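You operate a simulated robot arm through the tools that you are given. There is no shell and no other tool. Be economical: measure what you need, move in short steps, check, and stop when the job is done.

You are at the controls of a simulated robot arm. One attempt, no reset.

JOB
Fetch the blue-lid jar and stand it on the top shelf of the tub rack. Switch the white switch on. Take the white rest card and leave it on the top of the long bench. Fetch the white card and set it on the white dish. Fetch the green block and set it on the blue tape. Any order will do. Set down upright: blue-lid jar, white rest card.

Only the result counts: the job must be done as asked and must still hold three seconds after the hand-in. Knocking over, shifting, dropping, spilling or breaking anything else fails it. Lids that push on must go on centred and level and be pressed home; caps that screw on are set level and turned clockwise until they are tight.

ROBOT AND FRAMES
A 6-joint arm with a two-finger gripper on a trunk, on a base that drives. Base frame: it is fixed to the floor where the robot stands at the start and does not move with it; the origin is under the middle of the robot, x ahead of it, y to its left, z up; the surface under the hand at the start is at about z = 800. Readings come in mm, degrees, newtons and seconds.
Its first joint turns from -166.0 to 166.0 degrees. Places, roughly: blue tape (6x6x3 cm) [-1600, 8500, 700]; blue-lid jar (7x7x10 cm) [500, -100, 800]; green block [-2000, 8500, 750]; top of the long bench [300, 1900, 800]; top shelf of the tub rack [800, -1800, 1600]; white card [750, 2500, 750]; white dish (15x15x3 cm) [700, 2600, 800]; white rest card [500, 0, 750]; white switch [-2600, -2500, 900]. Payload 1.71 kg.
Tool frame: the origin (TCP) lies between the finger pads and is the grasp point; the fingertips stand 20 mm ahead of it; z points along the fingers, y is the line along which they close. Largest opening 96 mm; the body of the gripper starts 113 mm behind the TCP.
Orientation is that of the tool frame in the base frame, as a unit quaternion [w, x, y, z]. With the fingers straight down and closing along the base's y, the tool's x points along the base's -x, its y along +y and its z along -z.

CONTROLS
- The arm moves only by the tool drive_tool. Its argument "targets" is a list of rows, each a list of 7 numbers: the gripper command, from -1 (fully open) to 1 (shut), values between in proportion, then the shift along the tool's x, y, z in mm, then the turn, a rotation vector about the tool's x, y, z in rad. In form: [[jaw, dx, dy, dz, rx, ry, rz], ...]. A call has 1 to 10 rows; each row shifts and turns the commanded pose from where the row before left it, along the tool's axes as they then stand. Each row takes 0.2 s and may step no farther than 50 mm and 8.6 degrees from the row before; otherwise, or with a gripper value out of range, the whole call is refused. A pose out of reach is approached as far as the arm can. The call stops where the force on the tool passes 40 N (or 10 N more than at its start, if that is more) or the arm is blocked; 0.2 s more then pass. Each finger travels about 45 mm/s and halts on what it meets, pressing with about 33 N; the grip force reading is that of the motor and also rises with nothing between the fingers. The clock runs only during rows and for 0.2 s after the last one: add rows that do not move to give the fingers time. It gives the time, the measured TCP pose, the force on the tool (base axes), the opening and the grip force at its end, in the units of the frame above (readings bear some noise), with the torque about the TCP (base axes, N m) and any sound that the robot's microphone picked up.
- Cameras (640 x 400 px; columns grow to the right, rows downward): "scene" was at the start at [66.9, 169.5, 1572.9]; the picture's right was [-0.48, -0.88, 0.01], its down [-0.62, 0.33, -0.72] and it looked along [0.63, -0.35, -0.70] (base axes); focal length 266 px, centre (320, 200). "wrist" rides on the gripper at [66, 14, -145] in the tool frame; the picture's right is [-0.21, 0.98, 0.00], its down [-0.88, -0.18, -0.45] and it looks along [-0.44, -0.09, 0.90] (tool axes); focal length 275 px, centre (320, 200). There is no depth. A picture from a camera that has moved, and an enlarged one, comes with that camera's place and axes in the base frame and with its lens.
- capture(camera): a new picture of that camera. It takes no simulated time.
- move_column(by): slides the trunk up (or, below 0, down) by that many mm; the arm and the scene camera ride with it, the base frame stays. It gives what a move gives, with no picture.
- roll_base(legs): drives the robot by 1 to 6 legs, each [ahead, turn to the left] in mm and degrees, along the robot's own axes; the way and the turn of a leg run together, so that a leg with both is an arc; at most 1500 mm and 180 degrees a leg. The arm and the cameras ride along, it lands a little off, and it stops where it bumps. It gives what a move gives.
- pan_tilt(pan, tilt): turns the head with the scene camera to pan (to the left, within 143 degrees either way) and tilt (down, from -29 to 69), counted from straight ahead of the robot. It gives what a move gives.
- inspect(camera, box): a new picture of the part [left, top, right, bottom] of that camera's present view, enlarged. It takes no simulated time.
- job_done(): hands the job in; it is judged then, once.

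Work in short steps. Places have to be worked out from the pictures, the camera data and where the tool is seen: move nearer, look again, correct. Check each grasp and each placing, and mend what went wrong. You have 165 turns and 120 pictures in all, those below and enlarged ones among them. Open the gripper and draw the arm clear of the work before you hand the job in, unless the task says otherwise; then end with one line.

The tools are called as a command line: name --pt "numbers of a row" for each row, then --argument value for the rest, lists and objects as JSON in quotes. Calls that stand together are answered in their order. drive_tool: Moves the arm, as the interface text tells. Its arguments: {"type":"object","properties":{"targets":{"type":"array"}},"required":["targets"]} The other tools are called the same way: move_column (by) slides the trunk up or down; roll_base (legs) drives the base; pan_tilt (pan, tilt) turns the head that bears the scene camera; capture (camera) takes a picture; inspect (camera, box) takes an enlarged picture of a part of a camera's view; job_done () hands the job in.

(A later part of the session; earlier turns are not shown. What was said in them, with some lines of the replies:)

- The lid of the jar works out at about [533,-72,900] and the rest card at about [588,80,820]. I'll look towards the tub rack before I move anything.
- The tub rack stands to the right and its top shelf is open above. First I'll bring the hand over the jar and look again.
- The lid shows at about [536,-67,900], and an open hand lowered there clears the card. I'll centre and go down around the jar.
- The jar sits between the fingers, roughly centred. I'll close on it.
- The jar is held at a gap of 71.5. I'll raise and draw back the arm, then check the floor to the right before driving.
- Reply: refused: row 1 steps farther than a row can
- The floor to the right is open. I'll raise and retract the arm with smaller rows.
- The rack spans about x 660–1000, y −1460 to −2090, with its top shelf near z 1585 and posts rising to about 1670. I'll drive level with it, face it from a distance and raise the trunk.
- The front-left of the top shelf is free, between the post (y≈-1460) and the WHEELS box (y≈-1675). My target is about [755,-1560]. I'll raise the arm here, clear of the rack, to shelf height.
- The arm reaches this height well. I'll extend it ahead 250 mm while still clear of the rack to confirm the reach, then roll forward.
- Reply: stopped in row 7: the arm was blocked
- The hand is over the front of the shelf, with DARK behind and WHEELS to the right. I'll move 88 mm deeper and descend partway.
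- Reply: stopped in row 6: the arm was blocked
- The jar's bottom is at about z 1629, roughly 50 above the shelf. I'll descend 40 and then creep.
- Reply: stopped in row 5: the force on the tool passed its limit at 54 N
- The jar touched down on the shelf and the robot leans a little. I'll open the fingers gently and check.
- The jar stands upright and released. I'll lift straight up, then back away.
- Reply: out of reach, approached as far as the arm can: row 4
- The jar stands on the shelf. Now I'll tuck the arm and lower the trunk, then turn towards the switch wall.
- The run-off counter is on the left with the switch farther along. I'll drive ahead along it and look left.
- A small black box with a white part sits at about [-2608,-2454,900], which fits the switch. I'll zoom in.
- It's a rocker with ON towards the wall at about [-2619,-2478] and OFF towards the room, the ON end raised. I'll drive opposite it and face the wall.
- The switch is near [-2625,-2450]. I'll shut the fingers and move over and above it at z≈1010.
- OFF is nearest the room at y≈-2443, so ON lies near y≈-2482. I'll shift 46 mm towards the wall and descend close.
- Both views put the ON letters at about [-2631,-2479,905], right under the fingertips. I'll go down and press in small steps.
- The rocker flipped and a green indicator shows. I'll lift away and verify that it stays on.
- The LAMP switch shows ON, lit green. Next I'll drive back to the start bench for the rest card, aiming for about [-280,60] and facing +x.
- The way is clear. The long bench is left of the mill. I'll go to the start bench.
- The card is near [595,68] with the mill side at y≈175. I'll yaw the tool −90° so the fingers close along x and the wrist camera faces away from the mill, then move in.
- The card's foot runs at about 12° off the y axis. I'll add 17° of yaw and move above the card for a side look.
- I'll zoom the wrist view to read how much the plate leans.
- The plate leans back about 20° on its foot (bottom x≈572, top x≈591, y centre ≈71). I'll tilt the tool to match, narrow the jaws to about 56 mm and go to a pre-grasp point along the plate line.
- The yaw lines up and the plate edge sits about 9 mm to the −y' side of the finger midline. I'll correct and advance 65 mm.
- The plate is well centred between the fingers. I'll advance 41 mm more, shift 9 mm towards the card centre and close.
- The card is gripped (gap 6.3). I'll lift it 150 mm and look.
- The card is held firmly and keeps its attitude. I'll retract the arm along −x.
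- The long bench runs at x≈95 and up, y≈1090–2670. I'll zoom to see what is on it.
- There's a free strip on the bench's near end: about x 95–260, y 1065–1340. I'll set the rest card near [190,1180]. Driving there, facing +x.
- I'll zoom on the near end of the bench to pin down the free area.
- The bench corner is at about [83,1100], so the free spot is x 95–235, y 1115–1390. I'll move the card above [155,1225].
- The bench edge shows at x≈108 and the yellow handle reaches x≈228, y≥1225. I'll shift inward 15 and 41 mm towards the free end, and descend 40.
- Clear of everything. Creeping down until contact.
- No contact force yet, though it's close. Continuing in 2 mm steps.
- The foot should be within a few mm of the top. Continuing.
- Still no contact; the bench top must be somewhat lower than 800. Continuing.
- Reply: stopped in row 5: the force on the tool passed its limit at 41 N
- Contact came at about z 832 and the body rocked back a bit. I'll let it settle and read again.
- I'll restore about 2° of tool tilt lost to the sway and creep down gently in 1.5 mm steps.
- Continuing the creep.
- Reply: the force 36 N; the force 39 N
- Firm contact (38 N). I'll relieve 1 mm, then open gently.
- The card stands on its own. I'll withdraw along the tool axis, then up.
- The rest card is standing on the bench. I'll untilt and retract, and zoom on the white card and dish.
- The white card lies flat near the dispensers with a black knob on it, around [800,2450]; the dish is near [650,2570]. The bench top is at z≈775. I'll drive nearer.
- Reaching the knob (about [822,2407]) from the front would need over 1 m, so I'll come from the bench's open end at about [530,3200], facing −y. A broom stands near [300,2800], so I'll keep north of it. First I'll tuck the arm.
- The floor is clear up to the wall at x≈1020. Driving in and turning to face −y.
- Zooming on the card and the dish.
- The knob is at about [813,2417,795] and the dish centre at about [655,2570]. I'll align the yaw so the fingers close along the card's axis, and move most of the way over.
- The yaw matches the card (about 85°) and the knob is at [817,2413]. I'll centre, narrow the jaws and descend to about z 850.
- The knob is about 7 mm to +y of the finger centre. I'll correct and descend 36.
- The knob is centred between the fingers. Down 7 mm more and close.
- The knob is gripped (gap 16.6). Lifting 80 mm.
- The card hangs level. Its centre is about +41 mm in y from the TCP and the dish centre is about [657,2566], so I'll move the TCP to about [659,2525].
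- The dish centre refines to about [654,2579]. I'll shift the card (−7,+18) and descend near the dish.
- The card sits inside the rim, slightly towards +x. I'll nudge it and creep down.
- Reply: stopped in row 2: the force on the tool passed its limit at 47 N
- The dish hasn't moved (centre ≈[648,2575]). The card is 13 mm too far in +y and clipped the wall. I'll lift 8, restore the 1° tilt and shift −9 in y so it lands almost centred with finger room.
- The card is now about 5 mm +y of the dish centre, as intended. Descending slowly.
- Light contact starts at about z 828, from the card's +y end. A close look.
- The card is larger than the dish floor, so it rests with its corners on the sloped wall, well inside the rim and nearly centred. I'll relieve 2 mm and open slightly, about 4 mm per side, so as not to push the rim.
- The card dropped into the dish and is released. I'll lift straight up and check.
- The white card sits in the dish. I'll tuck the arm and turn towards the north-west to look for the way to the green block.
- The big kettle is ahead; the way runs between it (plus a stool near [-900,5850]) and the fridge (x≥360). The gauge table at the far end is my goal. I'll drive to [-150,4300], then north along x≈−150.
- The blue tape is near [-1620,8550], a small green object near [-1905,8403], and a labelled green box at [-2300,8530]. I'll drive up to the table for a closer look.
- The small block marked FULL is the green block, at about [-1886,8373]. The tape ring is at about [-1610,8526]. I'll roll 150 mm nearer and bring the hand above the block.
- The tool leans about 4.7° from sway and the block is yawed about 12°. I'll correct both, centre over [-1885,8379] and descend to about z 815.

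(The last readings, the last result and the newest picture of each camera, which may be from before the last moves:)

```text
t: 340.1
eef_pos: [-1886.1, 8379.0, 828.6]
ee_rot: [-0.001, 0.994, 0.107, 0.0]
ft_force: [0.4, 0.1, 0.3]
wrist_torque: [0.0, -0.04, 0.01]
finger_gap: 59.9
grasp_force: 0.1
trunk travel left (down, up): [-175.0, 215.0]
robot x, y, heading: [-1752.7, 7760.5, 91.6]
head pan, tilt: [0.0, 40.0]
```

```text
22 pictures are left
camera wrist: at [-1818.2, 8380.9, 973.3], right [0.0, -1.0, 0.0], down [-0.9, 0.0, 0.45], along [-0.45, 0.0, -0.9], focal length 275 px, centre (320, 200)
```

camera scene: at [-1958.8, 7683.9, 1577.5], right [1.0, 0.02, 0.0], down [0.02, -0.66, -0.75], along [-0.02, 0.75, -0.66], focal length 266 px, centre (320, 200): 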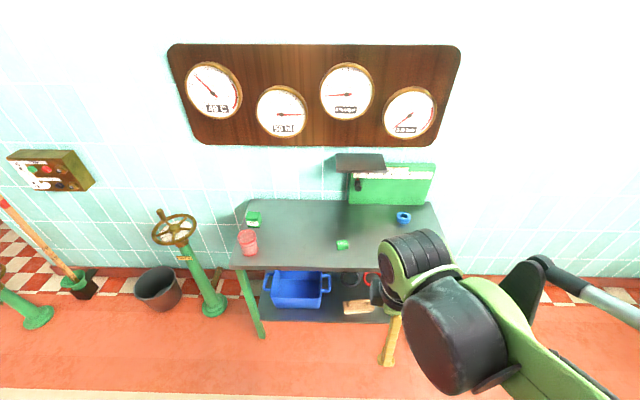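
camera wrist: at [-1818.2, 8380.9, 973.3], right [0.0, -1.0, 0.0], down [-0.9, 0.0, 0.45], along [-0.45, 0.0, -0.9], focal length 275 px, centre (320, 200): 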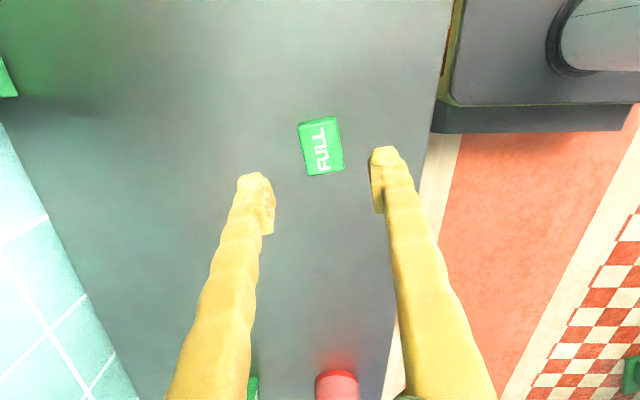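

The hand is centred over the block and vertical. Descending to z≈745.

drive_tool --pt "-0.25 0 -1 30 0 0 0.0" --pt "-0.25 0 0 30 0 0 -0.03" --pt "-0.25 0 0 15 0 0 0" --pt "-0.25 0 0 8 0 0 0" --pt "-0.25 0 0 0 0 0 0"

capture --camera "wrist"

inspect --camera "scene" --box '[290, 180, 450, 280]'

```text
t: 341.4
eef_pos: [-1886.9, 8380.3, 744.8]
ee_rot: [-0.001, 0.993, 0.121, 0.0]
ft_force: [0.3, 0.5, 0.3]
wrist_torque: [0.0, -0.01, 0.0]
finger_gap: 60.1
grasp_force: 0.1
trunk travel left (down, up): [-175.0, 215.0]
robot x, y, heading: [-1750.4, 7757.5, 91.3]
head pan, tilt: [0.0, 40.0]
```

```text
21 pictures are left
camera wrist: at [-1818.2, 8383.8, 891.9], right [0.03, -1.0, 0.0], down [-0.89, -0.03, 0.45], along [-0.45, -0.01, -0.9], focal length 275 px, centre (320, 200)
```

wrist: 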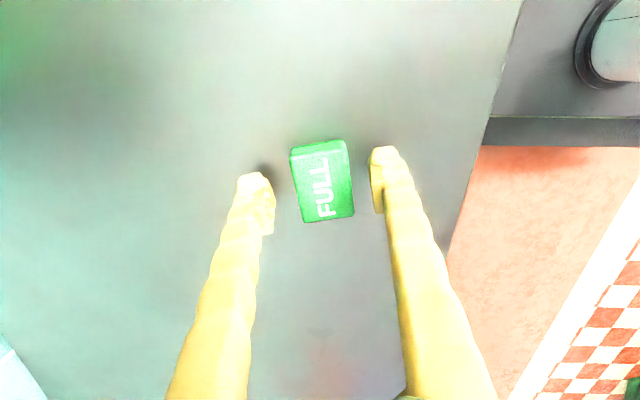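

```text
4.00 times, centred on (370, 230) of scene
camera zoom: at [-1962.6, 7831.6, 1577.9], right [1.0, 0.02, 0.0], down [0.02, -0.65, -0.76], along [-0.02, 0.76, -0.65], focal length 1066 px, centre (120, 80)
```

zoom: 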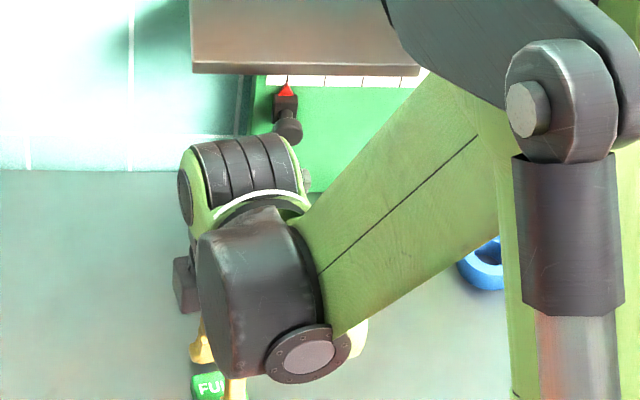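

The block is between the fingers. I'll creep 8 mm lower and close.

drive_tool --pt "-0.25 0 0 3 0 0 0" --pt "-0.25 0 0 3 0 0 0" --pt "-0.25 0 0 2 0 0 0" --pt "-0.25 0 0 0 0 0 0"

drive_tool --pt "0.1 0 0 0 0 0 0" --pt "0.3 0 0 0 0 0 0" --pt "0.6 0 0 0 0 0 0" --pt "1 0 0 0 0 0 0" --pt "1 0 0 0 0 0 0"

drive_tool --pt "1 0 0 -20 0 0 0" --pt "1 0 0 -30 0 0 0" --pt "1 0 0 -30 0 0 0" --pt "1 0 0 0 0 0 0"

capture --camera "wrist"

```text
t: 342.4
eef_pos: [-1885.2, 8381.3, 737.9]
ee_rot: [-0.001, 0.993, 0.12, 0.001]
ft_force: [3.8, 5.0, 18.9]
wrist_torque: [-0.17, -0.12, 0.07]
finger_gap: 59.5
grasp_force: 0.1
trunk travel left (down, up): [-175.0, 215.0]
robot x, y, heading: [-1749.8, 7753.8, 91.3]
head pan, tilt: [0.0, 40.0]
```

```text
t: 343.3
eef_pos: [-1885.0, 8366.2, 748.8]
ee_rot: [-0.007, 0.993, 0.122, 0.001]
ft_force: [-0.5, 0.1, -0.3]
wrist_torque: [0.06, 0.02, 0.02]
finger_gap: 32.7
grasp_force: 20.5
trunk travel left (down, up): [-175.0, 215.0]
robot x, y, heading: [-1749.1, 7757.8, 91.7]
head pan, tilt: [0.0, 40.0]
stopped in row 4: the force on the tool passed its limit at 43 N (the readings are from after the stop); the commanded pose is now the measured one
```

```text
t: 344.3
eef_pos: [-1885.7, 8367.8, 830.0]
ee_rot: [-0.007, 0.993, 0.121, -0.001]
ft_force: [-0.4, -1.2, -0.9]
wrist_torque: [0.02, -0.01, 0.04]
finger_gap: 32.5
grasp_force: 33.0
trunk travel left (down, up): [-175.0, 215.0]
robot x, y, heading: [-1752.6, 7759.2, 91.4]
head pan, tilt: [0.0, 40.0]
```

```text
19 pictures are left
camera wrist: at [-1817.3, 8368.8, 976.3], right [0.03, -1.0, -0.01], down [-0.89, -0.04, 0.44], along [-0.45, 0.0, -0.9], focal length 275 px, centre (320, 200)
```

wrist: 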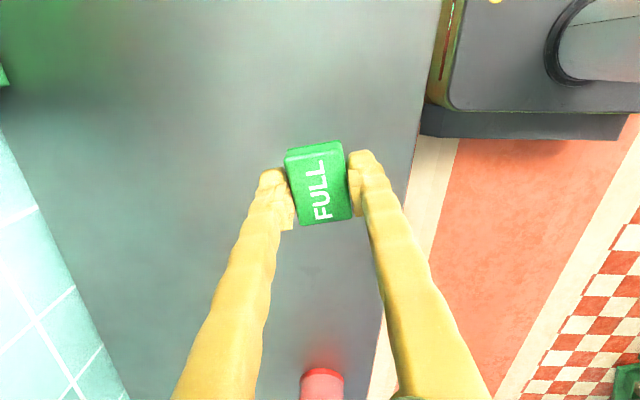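

Got the block (gap 32.5); the table is at z≈718. I'll carry it along +x and part way towards the tape, staying at y<8450, and look.

drive_tool --pt "1 44 11 -8 0 0 0" --pt "1 44 11 -8 0 0 0" --pt "1 44 11 -8 0 0 0" --pt "1 44 11 0 0 0 0" --pt "1 44 11 0 0 0 0" --pt "1 44 11 0 0 0 0" --pt "1 9.6 -39 0 0 0 0" --pt "1 9.6 -39 0 0 0 0" --pt "1 0 0 0 0 0 0" --pt "1 0 0 0 0 0 0"

capture --camera "wrist"

capture --camera "scene"

```text
t: 346.5
eef_pos: [-1616.3, 8449.8, 852.3]
ee_rot: [-0.007, 0.993, 0.122, 0.001]
ft_force: [0.2, 0.6, -0.2]
wrist_torque: [0.01, 0.01, -0.02]
finger_gap: 32.3
grasp_force: 32.9
trunk travel left (down, up): [-175.0, 215.0]
robot x, y, heading: [-1749.0, 7758.0, 91.7]
head pan, tilt: [0.0, 40.0]
```

```text
18 pictures are left
camera wrist: at [-1548.8, 8451.6, 999.3], right [0.03, -1.0, -0.01], down [-0.89, -0.04, 0.44], along [-0.44, 0.0, -0.9], focal length 275 px, centre (320, 200)
```

wrist: 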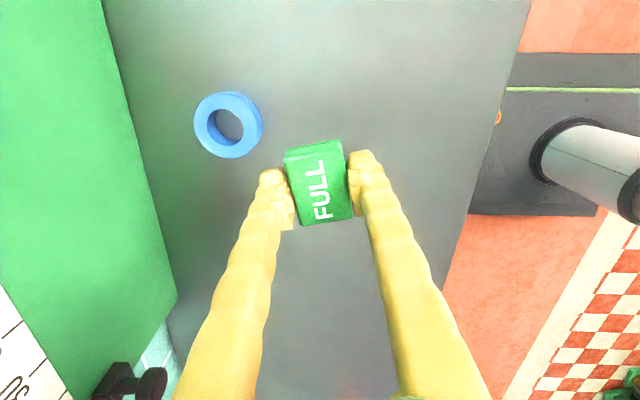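

```text
17 pictures are left
camera scene: at [-1962.6, 7831.4, 1577.9], right [1.0, 0.02, 0.0], down [0.02, -0.65, -0.76], along [-0.02, 0.76, -0.65], focal length 266 px, centre (320, 200)
```

scene: 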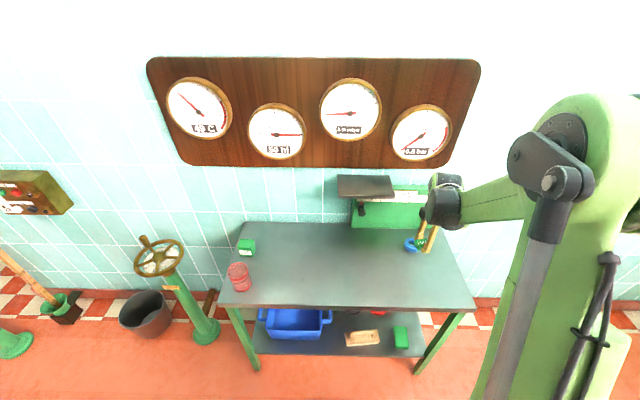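

The ring's top centre is at about [-1597,8536,748]. I'll move the block over it and descend to TCP z≈795.

drive_tool --pt "1 17.7 -38.4 0 0 0 0" --pt "1 17.7 -38.4 0 0 0 0" --pt "1 0 0 25 0 0 0" --pt "1 0 0 20 0 0 0" --pt "1 0 0 12 0 0 0" --pt "1 0 0 0 0 0 0" --pt "1 0 0 0 0 0 0"

capture --camera "wrist"

inspect --camera "scene" --box '[370, 200, 466, 260]'

```text
t: 348.1
eef_pos: [-1598.0, 8531.4, 797.7]
ee_rot: [-0.007, 0.993, 0.121, 0.0]
ft_force: [0.2, 0.9, -0.9]
wrist_torque: [0.04, -0.03, 0.0]
finger_gap: 32.5
grasp_force: 32.5
trunk travel left (down, up): [-175.0, 215.0]
robot x, y, heading: [-1751.7, 7759.9, 91.3]
head pan, tilt: [0.0, 40.0]
```

```text
16 pictures are left
camera wrist: at [-1529.1, 8533.5, 942.5], right [0.03, -1.0, -0.01], down [-0.89, -0.04, 0.44], along [-0.44, 0.0, -0.9], focal length 275 px, centre (320, 200)
```

wrist: 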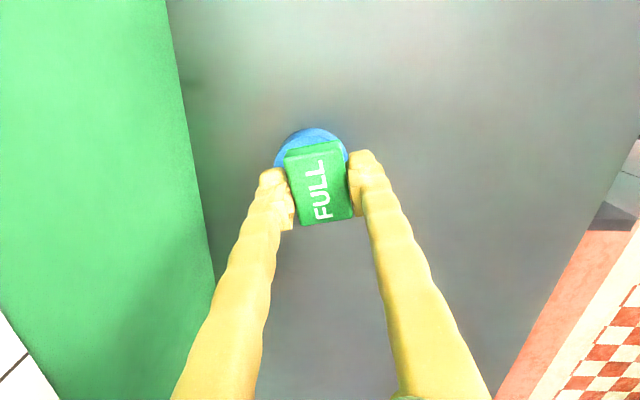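

```text
6.67 times, centred on (418, 230) of scene
camera zoom: at [-1962.5, 7831.7, 1577.9], right [1.0, 0.02, 0.0], down [0.02, -0.65, -0.76], along [-0.02, 0.76, -0.65], focal length 1776 px, centre (-333, 0)
```

zoom: 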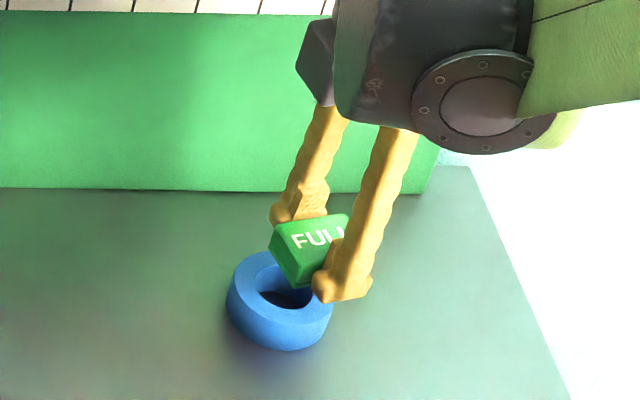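

I'll correct by (−3,+5) and creep down to the ring.

drive_tool --pt "1 -1.7 -5.6 8 0 0 0" --pt "1 0 0 8 0 0 0" --pt "1 0 0 3 0 0 0" --pt "1 0 0 0 0 0 0"

drive_tool --pt "1 0 0 2 0 0 0" --pt "1 0 0 2 0 0 0" --pt "1 0 0 0 0 0 0"

inspect --camera "scene" --box '[390, 220, 438, 250]'

capture --camera "wrist"

```text
t: 349.1
eef_pos: [-1600.7, 8536.3, 776.8]
ee_rot: [-0.006, 0.993, 0.121, 0.0]
ft_force: [0.5, -0.6, 0.0]
wrist_torque: [0.0, 0.05, 0.01]
finger_gap: 32.5
grasp_force: 33.0
trunk travel left (down, up): [-175.0, 215.0]
robot x, y, heading: [-1753.7, 7755.9, 91.4]
head pan, tilt: [0.0, 40.0]
```

```text
t: 349.9
eef_pos: [-1601.7, 8536.1, 772.4]
ee_rot: [-0.005, 0.993, 0.121, 0.0]
ft_force: [-0.4, 0.5, -1.3]
wrist_torque: [-0.01, -0.04, -0.01]
finger_gap: 32.4
grasp_force: 32.8
trunk travel left (down, up): [-175.0, 215.0]
robot x, y, heading: [-1752.1, 7758.3, 91.3]
head pan, tilt: [0.0, 40.0]
```

```text
13.33 times, centred on (414, 235) of scene
camera zoom: at [-1962.5, 7831.7, 1577.9], right [1.0, 0.02, 0.0], down [0.02, -0.65, -0.76], along [-0.02, 0.76, -0.65], focal length 3552 px, centre (-933, -267)
```

zoom: 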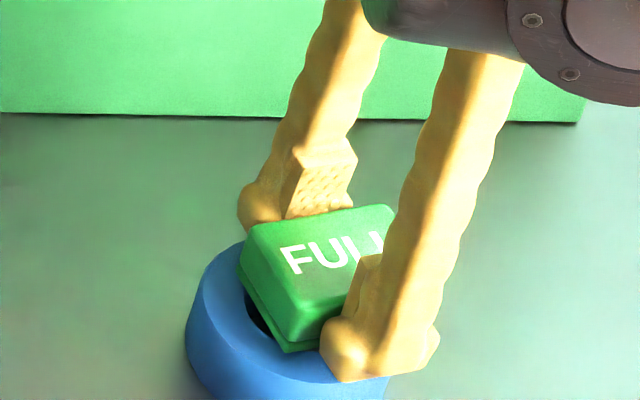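

```text
13 pictures are left
camera wrist: at [-1533.1, 8537.5, 918.4], right [0.03, -1.0, -0.01], down [-0.89, -0.04, 0.44], along [-0.44, 0.0, -0.9], focal length 275 px, centre (320, 200)
```

wrist: 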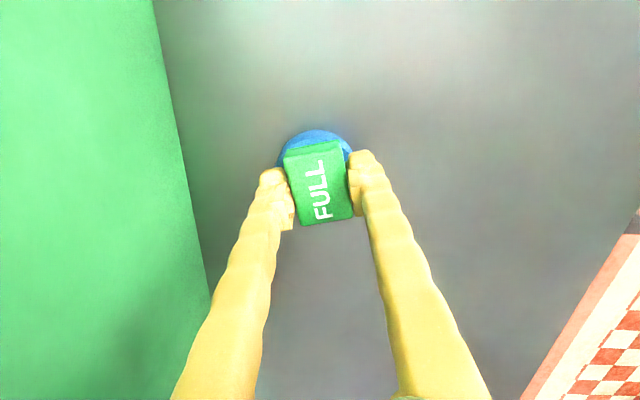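

The block is about 5 mm to +x of the ring centre. I'll correct and continue creeping.

drive_tool --pt "1 -4.1 -4.1 0 0 0 0" --pt "1 0 0 2 0 0 0" --pt "1 0 0 0 0 0 0"

drive_tool --pt "1 0 0 1.5 0 0 0" --pt "1 0 0 0 0 0 0"

drive_tool --pt "1 0 0 1.5 0 0 0" --pt "1 0 0 0 0 0 0"

inspect --camera "scene" --box '[390, 220, 438, 250]'

```text
t: 350.7
eef_pos: [-1606.8, 8536.8, 771.4]
ee_rot: [-0.007, 0.993, 0.121, 0.0]
ft_force: [0.0, 0.0, -1.2]
wrist_torque: [0.02, -0.02, 0.01]
finger_gap: 32.5
grasp_force: 33.4
trunk travel left (down, up): [-175.0, 215.0]
robot x, y, heading: [-1750.9, 7755.9, 91.3]
head pan, tilt: [0.0, 40.0]
```

```text
t: 351.3
eef_pos: [-1606.5, 8537.6, 768.3]
ee_rot: [-0.006, 0.993, 0.12, 0.001]
ft_force: [0.2, -0.2, -1.1]
wrist_torque: [0.01, 0.0, -0.03]
finger_gap: 32.2
grasp_force: 32.6
trunk travel left (down, up): [-175.0, 215.0]
robot x, y, heading: [-1752.3, 7757.6, 91.3]
head pan, tilt: [0.0, 40.0]
```

```text
t: 351.9
eef_pos: [-1606.4, 8538.9, 767.9]
ee_rot: [-0.006, 0.993, 0.121, 0.0]
ft_force: [0.8, 0.3, -0.6]
wrist_torque: [-0.02, -0.01, -0.02]
finger_gap: 32.2
grasp_force: 33.2
trunk travel left (down, up): [-175.0, 215.0]
robot x, y, heading: [-1748.6, 7759.3, 91.3]
head pan, tilt: [0.0, 40.0]
```

```text
13.33 times, centred on (414, 235) of scene
camera zoom: at [-1962.5, 7831.7, 1577.9], right [1.0, 0.02, 0.0], down [0.02, -0.65, -0.76], along [-0.02, 0.76, -0.65], focal length 3552 px, centre (-933, -267)
```

zoom: 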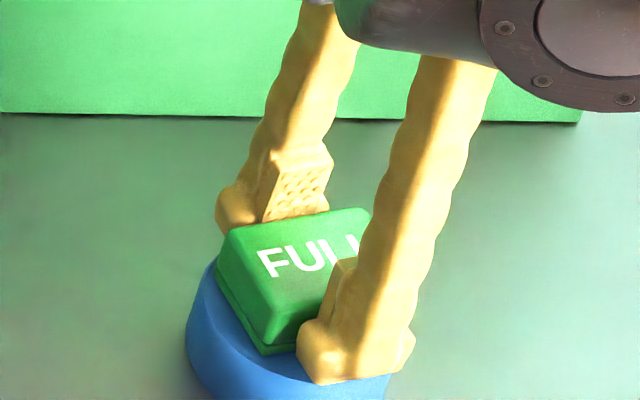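

The block is now aligned over the ring. Continuing the creep.

drive_tool --pt "1 0 0 1.5 0 0 0" --pt "1 0 0 0 0 0 0"

drive_tool --pt "1 0 0 1.5 0 0 0" --pt "1 0 0 0 0 0 0"

drive_tool --pt "1 0 0 1 0 0 0" --pt "1 0 0 0 0 0 0"

inspect --camera "scene" --box '[390, 220, 438, 250]'

```text
t: 352.5
eef_pos: [-1606.1, 8539.5, 766.6]
ee_rot: [-0.007, 0.993, 0.121, 0.001]
ft_force: [-0.3, -0.7, -0.3]
wrist_torque: [-0.01, 0.0, 0.01]
finger_gap: 32.7
grasp_force: 32.9
trunk travel left (down, up): [-175.0, 215.0]
robot x, y, heading: [-1748.8, 7756.1, 91.5]
head pan, tilt: [0.0, 40.0]
```

```text
t: 353.1
eef_pos: [-1606.3, 8539.2, 764.9]
ee_rot: [-0.007, 0.993, 0.121, 0.001]
ft_force: [1.5, 0.4, 9.1]
wrist_torque: [-0.03, 0.02, 0.02]
finger_gap: 32.3
grasp_force: 33.5
trunk travel left (down, up): [-175.0, 215.0]
robot x, y, heading: [-1748.1, 7759.0, 91.4]
head pan, tilt: [0.0, 40.0]
```

```text
t: 353.7
eef_pos: [-1606.2, 8537.8, 765.7]
ee_rot: [-0.007, 0.993, 0.121, 0.001]
ft_force: [-0.3, 1.7, 24.0]
wrist_torque: [-0.03, 0.06, 0.01]
finger_gap: 32.5
grasp_force: 33.0
trunk travel left (down, up): [-175.0, 215.0]
robot x, y, heading: [-1751.0, 7755.8, 91.5]
head pan, tilt: [0.0, 40.0]
```

```text
13.33 times, centred on (414, 235) of scene
camera zoom: at [-1962.8, 7829.9, 1578.1], right [1.0, 0.02, 0.0], down [0.02, -0.65, -0.76], along [-0.02, 0.76, -0.65], focal length 3552 px, centre (-933, -267)
```

zoom: 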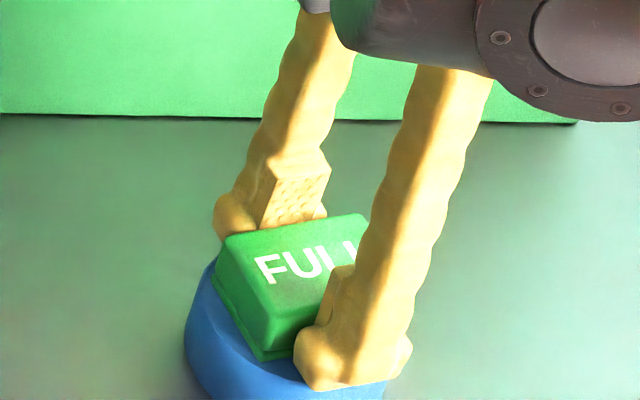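

Contact on the ring (24 N). I'll relieve 1.5 mm and open gently.

drive_tool --pt "1 0 0 -1.5 0 0 0" --pt "0.3 0 0 0 0 0 0" --pt "0.2 0 0 0 0 0 0" --pt "0.1 0 0 0 0 0 0" --pt "0 0 0 0 0 0 0" --pt "0 0 0 0 0 0 0"

drive_tool --pt "0 0 0 -5 0 0 0" --pt "0 0 0 -20 0 0 0" --pt "0 0 0 -40 0 0 0" --pt "0 0 0 -45 0 0 0" --pt "0 0 0 0 0 0 0"

inspect --camera "scene" --box '[374, 210, 454, 260]'

capture --camera "wrist"

```text
t: 355.1
eef_pos: [-1607.0, 8539.7, 765.1]
ee_rot: [-0.006, 0.993, 0.121, 0.0]
ft_force: [0.0, 0.1, 0.0]
wrist_torque: [-0.01, 0.05, 0.01]
finger_gap: 47.9
grasp_force: 0.0
trunk travel left (down, up): [-175.0, 215.0]
robot x, y, heading: [-1751.5, 7758.3, 91.5]
head pan, tilt: [0.0, 40.0]
```

```text
t: 356.3
eef_pos: [-1607.3, 8537.9, 876.1]
ee_rot: [-0.007, 0.993, 0.12, 0.001]
ft_force: [0.8, 0.5, -0.4]
wrist_torque: [0.03, 0.01, 0.0]
finger_gap: 47.8
grasp_force: 0.1
trunk travel left (down, up): [-175.0, 215.0]
robot x, y, heading: [-1754.6, 7755.2, 91.4]
head pan, tilt: [0.0, 40.0]
```

```text
8.00 times, centred on (414, 235) of scene
camera zoom: at [-1962.6, 7831.0, 1577.9], right [1.0, 0.02, 0.0], down [0.02, -0.65, -0.76], along [-0.02, 0.76, -0.65], focal length 2131 px, centre (-432, -80)
```

zoom: 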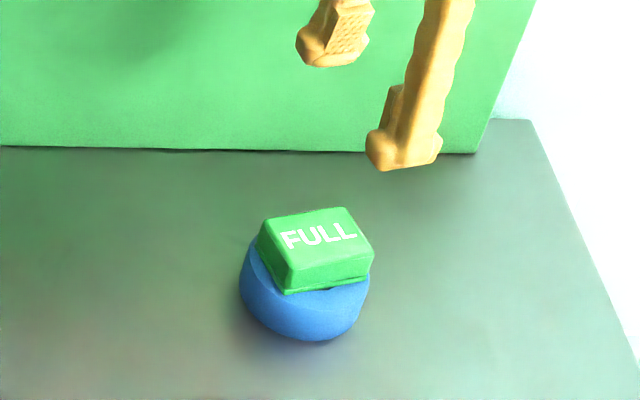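

```text
9 pictures are left
camera wrist: at [-1539.3, 8540.3, 1021.8], right [0.03, -1.0, -0.01], down [-0.89, -0.04, 0.44], along [-0.44, 0.0, -0.9], focal length 275 px, centre (320, 200)
```

wrist: 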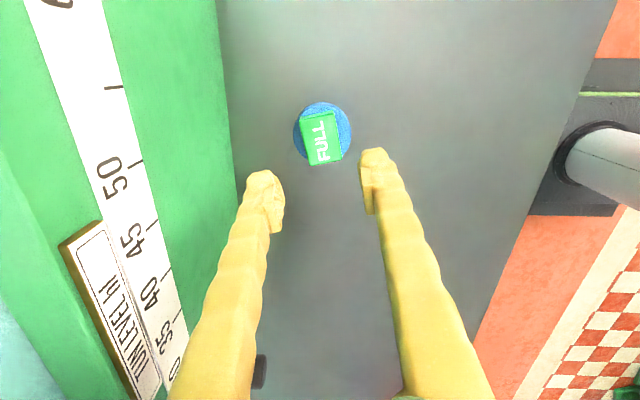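

The block rests level on the tape ring. I'll open the gripper, draw the arm back and take a last look.

drive_tool --pt "-1 0 0 -45 0 0 0" --pt "-1 0 0 -45 0 0 0" --pt "-1 -10 43 0 0 0 0" --pt "-1 -10 43 0 0 0 0" --pt "-1 -10 43 0 0 0 0" --pt "-1 -10 43 0 0 0 0" --pt "-1 -10 43 0 0 0 0" --pt "-1 -10 43 0 0 0 0" --pt "-1 0 0 0 0 0 0"

roll_base --legs '[[-150, 0]]'

inspect --camera "scene" --box '[220, 180, 476, 340]'

```text
t: 358.3
eef_pos: [-1601.3, 8269.6, 960.3]
ee_rot: [-0.007, 0.993, 0.121, 0.0]
ft_force: [0.0, -0.6, -1.1]
wrist_torque: [0.01, -0.01, 0.0]
finger_gap: 96.2
grasp_force: 0.1
trunk travel left (down, up): [-175.0, 215.0]
robot x, y, heading: [-1752.6, 7761.1, 91.1]
head pan, tilt: [0.0, 40.0]
```

```text
t: 359.9
eef_pos: [-1597.6, 8122.2, 959.4]
ee_rot: [-0.006, 0.993, 0.121, 0.001]
ft_force: [0.4, 0.4, -0.3]
wrist_torque: [0.0, 0.03, 0.03]
finger_gap: 96.1
grasp_force: 0.0
trunk travel left (down, up): [-175.0, 215.0]
robot x, y, heading: [-1744.7, 7609.3, 91.5]
head pan, tilt: [0.0, 40.0]
```

```text
2.50 times, centred on (348, 260) of scene
camera zoom: at [-1958.9, 7682.7, 1577.8], right [1.0, 0.02, 0.0], down [0.02, -0.65, -0.76], along [-0.02, 0.76, -0.65], focal length 666 px, centre (250, 50)
```

zoom: 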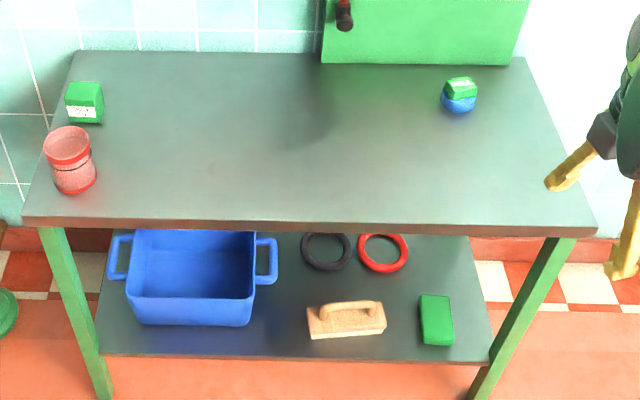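

A quick check of the label on the other green box, to be sure I moved the right object.

inspect --camera "scene" --box '[240, 205, 272, 235]'

```text
13.33 times, centred on (256, 220) of scene
camera zoom: at [-1958.9, 7682.7, 1577.8], right [1.0, 0.02, 0.0], down [0.02, -0.65, -0.76], along [-0.02, 0.76, -0.65], focal length 3552 px, centre (1173, -67)
```

zoom: 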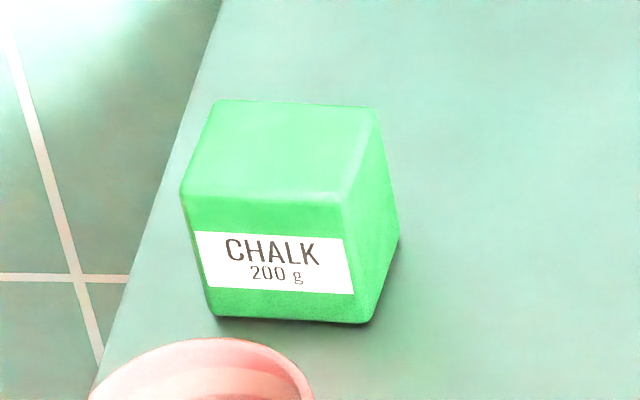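

The other box is labelled CHALK, so the FULL block was the right one. All five placements were seen done, the gripper is open and the arm is clear, so I'm handing in.

job_done

```text
The job is handed in.
```

I did all five parts and handed the job in. The jar is on the rack's top shelf, the lamp switch is on, the rest card stands on the long bench, the white card is in the white dish, and the green block is on the blue tape.
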